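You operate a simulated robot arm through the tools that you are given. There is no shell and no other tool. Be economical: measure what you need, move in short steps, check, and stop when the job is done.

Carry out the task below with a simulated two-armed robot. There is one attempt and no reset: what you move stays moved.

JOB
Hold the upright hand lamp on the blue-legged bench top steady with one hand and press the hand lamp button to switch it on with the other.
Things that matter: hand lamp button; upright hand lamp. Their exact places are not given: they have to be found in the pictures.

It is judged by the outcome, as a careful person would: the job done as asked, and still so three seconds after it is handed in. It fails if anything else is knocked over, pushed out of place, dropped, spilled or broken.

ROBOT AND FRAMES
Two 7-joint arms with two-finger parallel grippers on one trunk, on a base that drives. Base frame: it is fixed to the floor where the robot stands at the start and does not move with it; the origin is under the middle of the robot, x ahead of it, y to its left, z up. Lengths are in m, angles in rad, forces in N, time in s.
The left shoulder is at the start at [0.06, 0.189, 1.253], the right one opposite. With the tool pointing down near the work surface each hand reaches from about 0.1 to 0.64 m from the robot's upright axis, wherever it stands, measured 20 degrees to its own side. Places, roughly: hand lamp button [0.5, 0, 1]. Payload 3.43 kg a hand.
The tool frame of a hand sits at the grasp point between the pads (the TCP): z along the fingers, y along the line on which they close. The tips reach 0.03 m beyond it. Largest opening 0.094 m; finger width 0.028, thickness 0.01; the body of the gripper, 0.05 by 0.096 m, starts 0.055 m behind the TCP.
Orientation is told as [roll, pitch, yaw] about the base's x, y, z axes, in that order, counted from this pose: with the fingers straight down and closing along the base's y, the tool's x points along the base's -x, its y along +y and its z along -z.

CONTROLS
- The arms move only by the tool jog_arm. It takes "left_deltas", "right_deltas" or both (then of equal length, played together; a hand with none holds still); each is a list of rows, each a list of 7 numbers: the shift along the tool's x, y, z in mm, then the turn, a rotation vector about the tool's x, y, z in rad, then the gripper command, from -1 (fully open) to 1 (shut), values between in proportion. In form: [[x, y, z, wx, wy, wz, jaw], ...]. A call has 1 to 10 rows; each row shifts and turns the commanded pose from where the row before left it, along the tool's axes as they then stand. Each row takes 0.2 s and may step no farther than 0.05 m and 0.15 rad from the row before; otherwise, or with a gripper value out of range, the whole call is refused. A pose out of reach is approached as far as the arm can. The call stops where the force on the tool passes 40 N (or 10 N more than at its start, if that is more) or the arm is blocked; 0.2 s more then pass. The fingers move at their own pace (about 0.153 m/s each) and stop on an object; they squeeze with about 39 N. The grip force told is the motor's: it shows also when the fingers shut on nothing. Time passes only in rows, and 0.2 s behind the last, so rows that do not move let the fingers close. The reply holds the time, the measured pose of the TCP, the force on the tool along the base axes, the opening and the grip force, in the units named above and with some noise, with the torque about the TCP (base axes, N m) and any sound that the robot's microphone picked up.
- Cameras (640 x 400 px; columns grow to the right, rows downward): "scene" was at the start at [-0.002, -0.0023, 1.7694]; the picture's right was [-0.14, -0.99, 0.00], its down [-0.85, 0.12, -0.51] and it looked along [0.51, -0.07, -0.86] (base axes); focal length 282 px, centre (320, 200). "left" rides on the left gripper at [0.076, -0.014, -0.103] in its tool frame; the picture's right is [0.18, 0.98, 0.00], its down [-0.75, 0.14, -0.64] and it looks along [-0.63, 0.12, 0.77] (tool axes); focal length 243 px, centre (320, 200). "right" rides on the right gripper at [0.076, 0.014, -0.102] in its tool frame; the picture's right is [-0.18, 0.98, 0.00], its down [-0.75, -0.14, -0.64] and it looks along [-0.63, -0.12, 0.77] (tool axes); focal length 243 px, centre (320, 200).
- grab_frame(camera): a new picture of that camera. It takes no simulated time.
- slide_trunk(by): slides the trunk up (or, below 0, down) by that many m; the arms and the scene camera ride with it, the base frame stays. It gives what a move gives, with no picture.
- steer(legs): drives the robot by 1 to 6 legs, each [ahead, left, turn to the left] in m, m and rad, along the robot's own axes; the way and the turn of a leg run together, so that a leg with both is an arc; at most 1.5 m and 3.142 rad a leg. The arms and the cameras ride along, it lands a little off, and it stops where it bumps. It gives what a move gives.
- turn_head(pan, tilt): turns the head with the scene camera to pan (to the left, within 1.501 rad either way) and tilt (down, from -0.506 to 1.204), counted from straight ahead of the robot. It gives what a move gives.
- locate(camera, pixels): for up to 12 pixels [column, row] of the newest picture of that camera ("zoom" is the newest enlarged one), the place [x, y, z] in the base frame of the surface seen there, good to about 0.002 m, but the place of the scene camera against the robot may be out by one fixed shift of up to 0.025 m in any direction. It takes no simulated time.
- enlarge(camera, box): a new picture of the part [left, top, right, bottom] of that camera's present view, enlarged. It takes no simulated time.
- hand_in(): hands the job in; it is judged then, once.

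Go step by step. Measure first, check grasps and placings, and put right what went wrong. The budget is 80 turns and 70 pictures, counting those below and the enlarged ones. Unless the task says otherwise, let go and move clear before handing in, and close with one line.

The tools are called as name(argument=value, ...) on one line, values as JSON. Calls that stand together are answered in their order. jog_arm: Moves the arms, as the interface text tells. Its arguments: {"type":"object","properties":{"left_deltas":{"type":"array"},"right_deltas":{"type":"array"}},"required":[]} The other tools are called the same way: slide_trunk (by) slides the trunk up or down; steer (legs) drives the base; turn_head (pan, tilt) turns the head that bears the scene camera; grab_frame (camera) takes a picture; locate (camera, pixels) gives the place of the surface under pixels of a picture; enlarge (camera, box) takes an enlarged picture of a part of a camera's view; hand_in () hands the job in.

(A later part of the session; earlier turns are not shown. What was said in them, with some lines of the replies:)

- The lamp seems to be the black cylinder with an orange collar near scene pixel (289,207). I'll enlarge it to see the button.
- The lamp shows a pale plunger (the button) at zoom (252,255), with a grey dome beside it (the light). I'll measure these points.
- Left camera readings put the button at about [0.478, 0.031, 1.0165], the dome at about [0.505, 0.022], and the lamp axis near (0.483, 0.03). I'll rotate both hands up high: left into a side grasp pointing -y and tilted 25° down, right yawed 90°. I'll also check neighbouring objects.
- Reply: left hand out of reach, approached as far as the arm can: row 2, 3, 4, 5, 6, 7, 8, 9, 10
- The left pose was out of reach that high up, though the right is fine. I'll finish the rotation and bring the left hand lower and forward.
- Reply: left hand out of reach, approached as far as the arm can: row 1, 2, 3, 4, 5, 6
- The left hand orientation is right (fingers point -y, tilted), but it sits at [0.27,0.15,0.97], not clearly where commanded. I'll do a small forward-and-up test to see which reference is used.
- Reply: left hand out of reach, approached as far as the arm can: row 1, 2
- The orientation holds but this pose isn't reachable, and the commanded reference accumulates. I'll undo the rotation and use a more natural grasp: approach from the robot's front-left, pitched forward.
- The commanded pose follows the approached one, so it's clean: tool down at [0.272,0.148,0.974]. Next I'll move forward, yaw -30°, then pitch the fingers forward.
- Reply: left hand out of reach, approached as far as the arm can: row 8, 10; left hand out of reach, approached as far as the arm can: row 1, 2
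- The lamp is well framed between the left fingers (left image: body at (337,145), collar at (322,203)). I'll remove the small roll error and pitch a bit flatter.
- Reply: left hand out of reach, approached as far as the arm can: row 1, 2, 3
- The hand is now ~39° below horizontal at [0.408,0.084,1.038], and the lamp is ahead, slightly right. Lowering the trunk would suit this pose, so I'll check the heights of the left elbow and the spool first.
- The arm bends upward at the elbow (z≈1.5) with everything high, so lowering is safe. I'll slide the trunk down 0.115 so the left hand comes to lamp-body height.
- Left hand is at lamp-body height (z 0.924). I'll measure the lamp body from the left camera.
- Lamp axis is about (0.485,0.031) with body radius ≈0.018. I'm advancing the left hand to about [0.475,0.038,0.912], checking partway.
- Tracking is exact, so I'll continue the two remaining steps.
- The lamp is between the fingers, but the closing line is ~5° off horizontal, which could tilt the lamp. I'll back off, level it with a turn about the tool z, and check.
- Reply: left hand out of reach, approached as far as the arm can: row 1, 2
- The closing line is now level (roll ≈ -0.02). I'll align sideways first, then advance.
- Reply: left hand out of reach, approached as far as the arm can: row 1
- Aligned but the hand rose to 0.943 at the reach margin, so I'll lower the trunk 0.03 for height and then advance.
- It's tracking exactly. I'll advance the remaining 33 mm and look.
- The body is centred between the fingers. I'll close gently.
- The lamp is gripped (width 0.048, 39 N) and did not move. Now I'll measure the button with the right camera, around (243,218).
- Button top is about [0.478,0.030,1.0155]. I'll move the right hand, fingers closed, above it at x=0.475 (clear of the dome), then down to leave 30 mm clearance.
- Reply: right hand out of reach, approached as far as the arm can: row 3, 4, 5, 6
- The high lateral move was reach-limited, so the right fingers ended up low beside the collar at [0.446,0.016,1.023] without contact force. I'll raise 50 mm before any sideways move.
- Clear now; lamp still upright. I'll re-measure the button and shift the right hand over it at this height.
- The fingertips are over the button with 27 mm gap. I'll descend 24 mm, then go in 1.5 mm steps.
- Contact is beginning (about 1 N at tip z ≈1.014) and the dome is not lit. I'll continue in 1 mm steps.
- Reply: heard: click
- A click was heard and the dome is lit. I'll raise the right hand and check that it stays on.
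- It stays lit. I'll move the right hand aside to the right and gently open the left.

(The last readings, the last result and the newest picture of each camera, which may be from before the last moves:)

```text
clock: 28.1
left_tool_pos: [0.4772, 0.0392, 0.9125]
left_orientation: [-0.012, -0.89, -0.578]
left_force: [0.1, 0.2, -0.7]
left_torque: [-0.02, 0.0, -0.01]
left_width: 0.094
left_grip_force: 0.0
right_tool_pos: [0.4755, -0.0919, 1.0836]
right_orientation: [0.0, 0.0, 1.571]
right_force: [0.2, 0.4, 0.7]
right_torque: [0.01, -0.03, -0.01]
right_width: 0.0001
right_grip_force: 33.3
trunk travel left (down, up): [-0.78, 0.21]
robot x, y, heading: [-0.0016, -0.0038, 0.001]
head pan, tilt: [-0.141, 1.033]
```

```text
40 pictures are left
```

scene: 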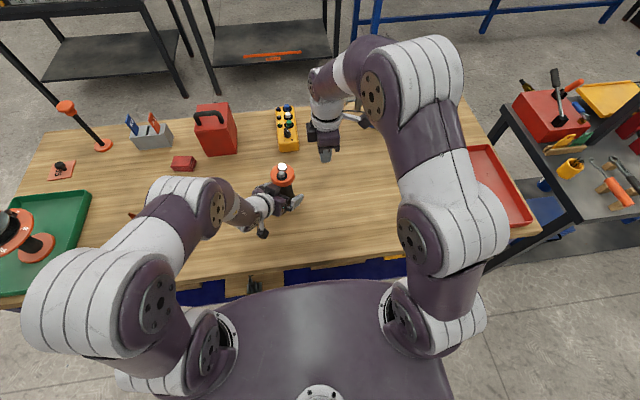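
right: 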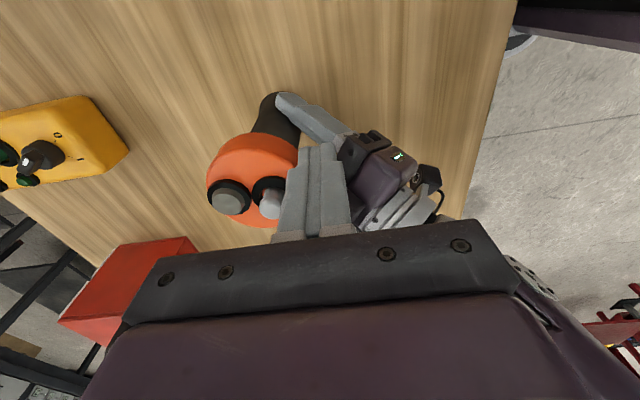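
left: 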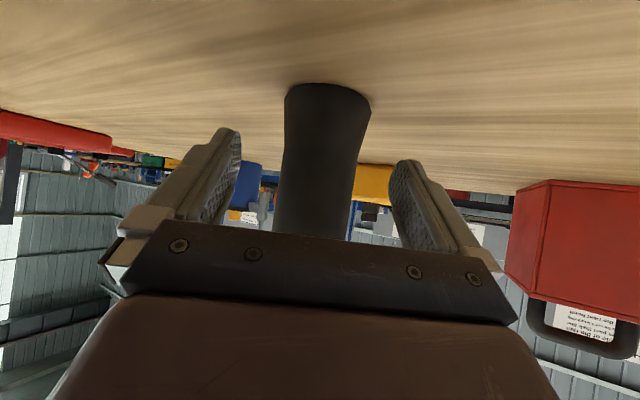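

The lamp is released, standing and lit. I'll retreat the left hand along the approach path.

jog_arm(left_deltas=[[10.4, 1.5, -13, 0, 0, 0, -1], [10.4, 1.5, -13, 0, 0, 0, -1], [10.4, 1.5, -13, 0, 0, 0, -1], [10.4, 1.5, -13, 0, 0, 0, -1]])

enlarge(camera="scene", box=[200, 120, 360, 260])

grab_frame(camera="left")

```text
clock: 29.1
left_tool_pos: [0.4291, 0.082, 0.9137]
left_orientation: [-0.026, -0.889, -0.571]
left_force: [-0.5, 0.9, 0.1]
left_torque: [0.03, 0.01, -0.02]
left_width: 0.0941
left_grip_force: 0.0
left hand out of reach, approached as far as the arm can: row 4
right_tool_pos: [0.4764, -0.0918, 1.0829]
right_orientation: [0.001, -0.001, 1.571]
right_force: [-0.3, 0.3, -1.7]
right_torque: [-0.01, 0.03, -0.01]
right_width: 0.0
right_grip_force: 33.3
trunk travel left (down, up): [-0.78, 0.21]
robot x, y, heading: [-0.0035, -0.0026, -0.003]
head pan, tilt: [-0.141, 1.033]
```

```text
2.86 times, centred on (280, 190) of scene
```

zoom: 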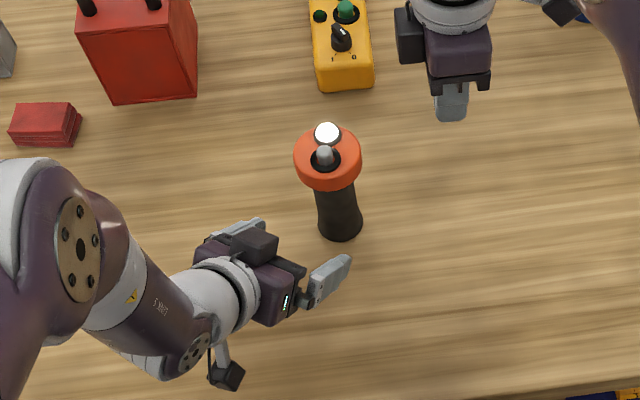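

```text
38 pictures are left
```

left: 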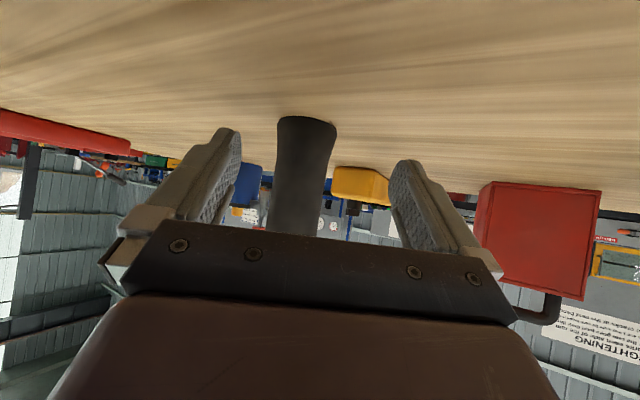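

The lamp stands upright and lit, and both hands are clear with nothing else disturbed. I'm handing in.

hand_in()

```text
The job is handed in.
```

I held the hand lamp steady with the left hand and pressed its button with the right. It clicked on and was still lit and upright with both hands clear when I handed in.
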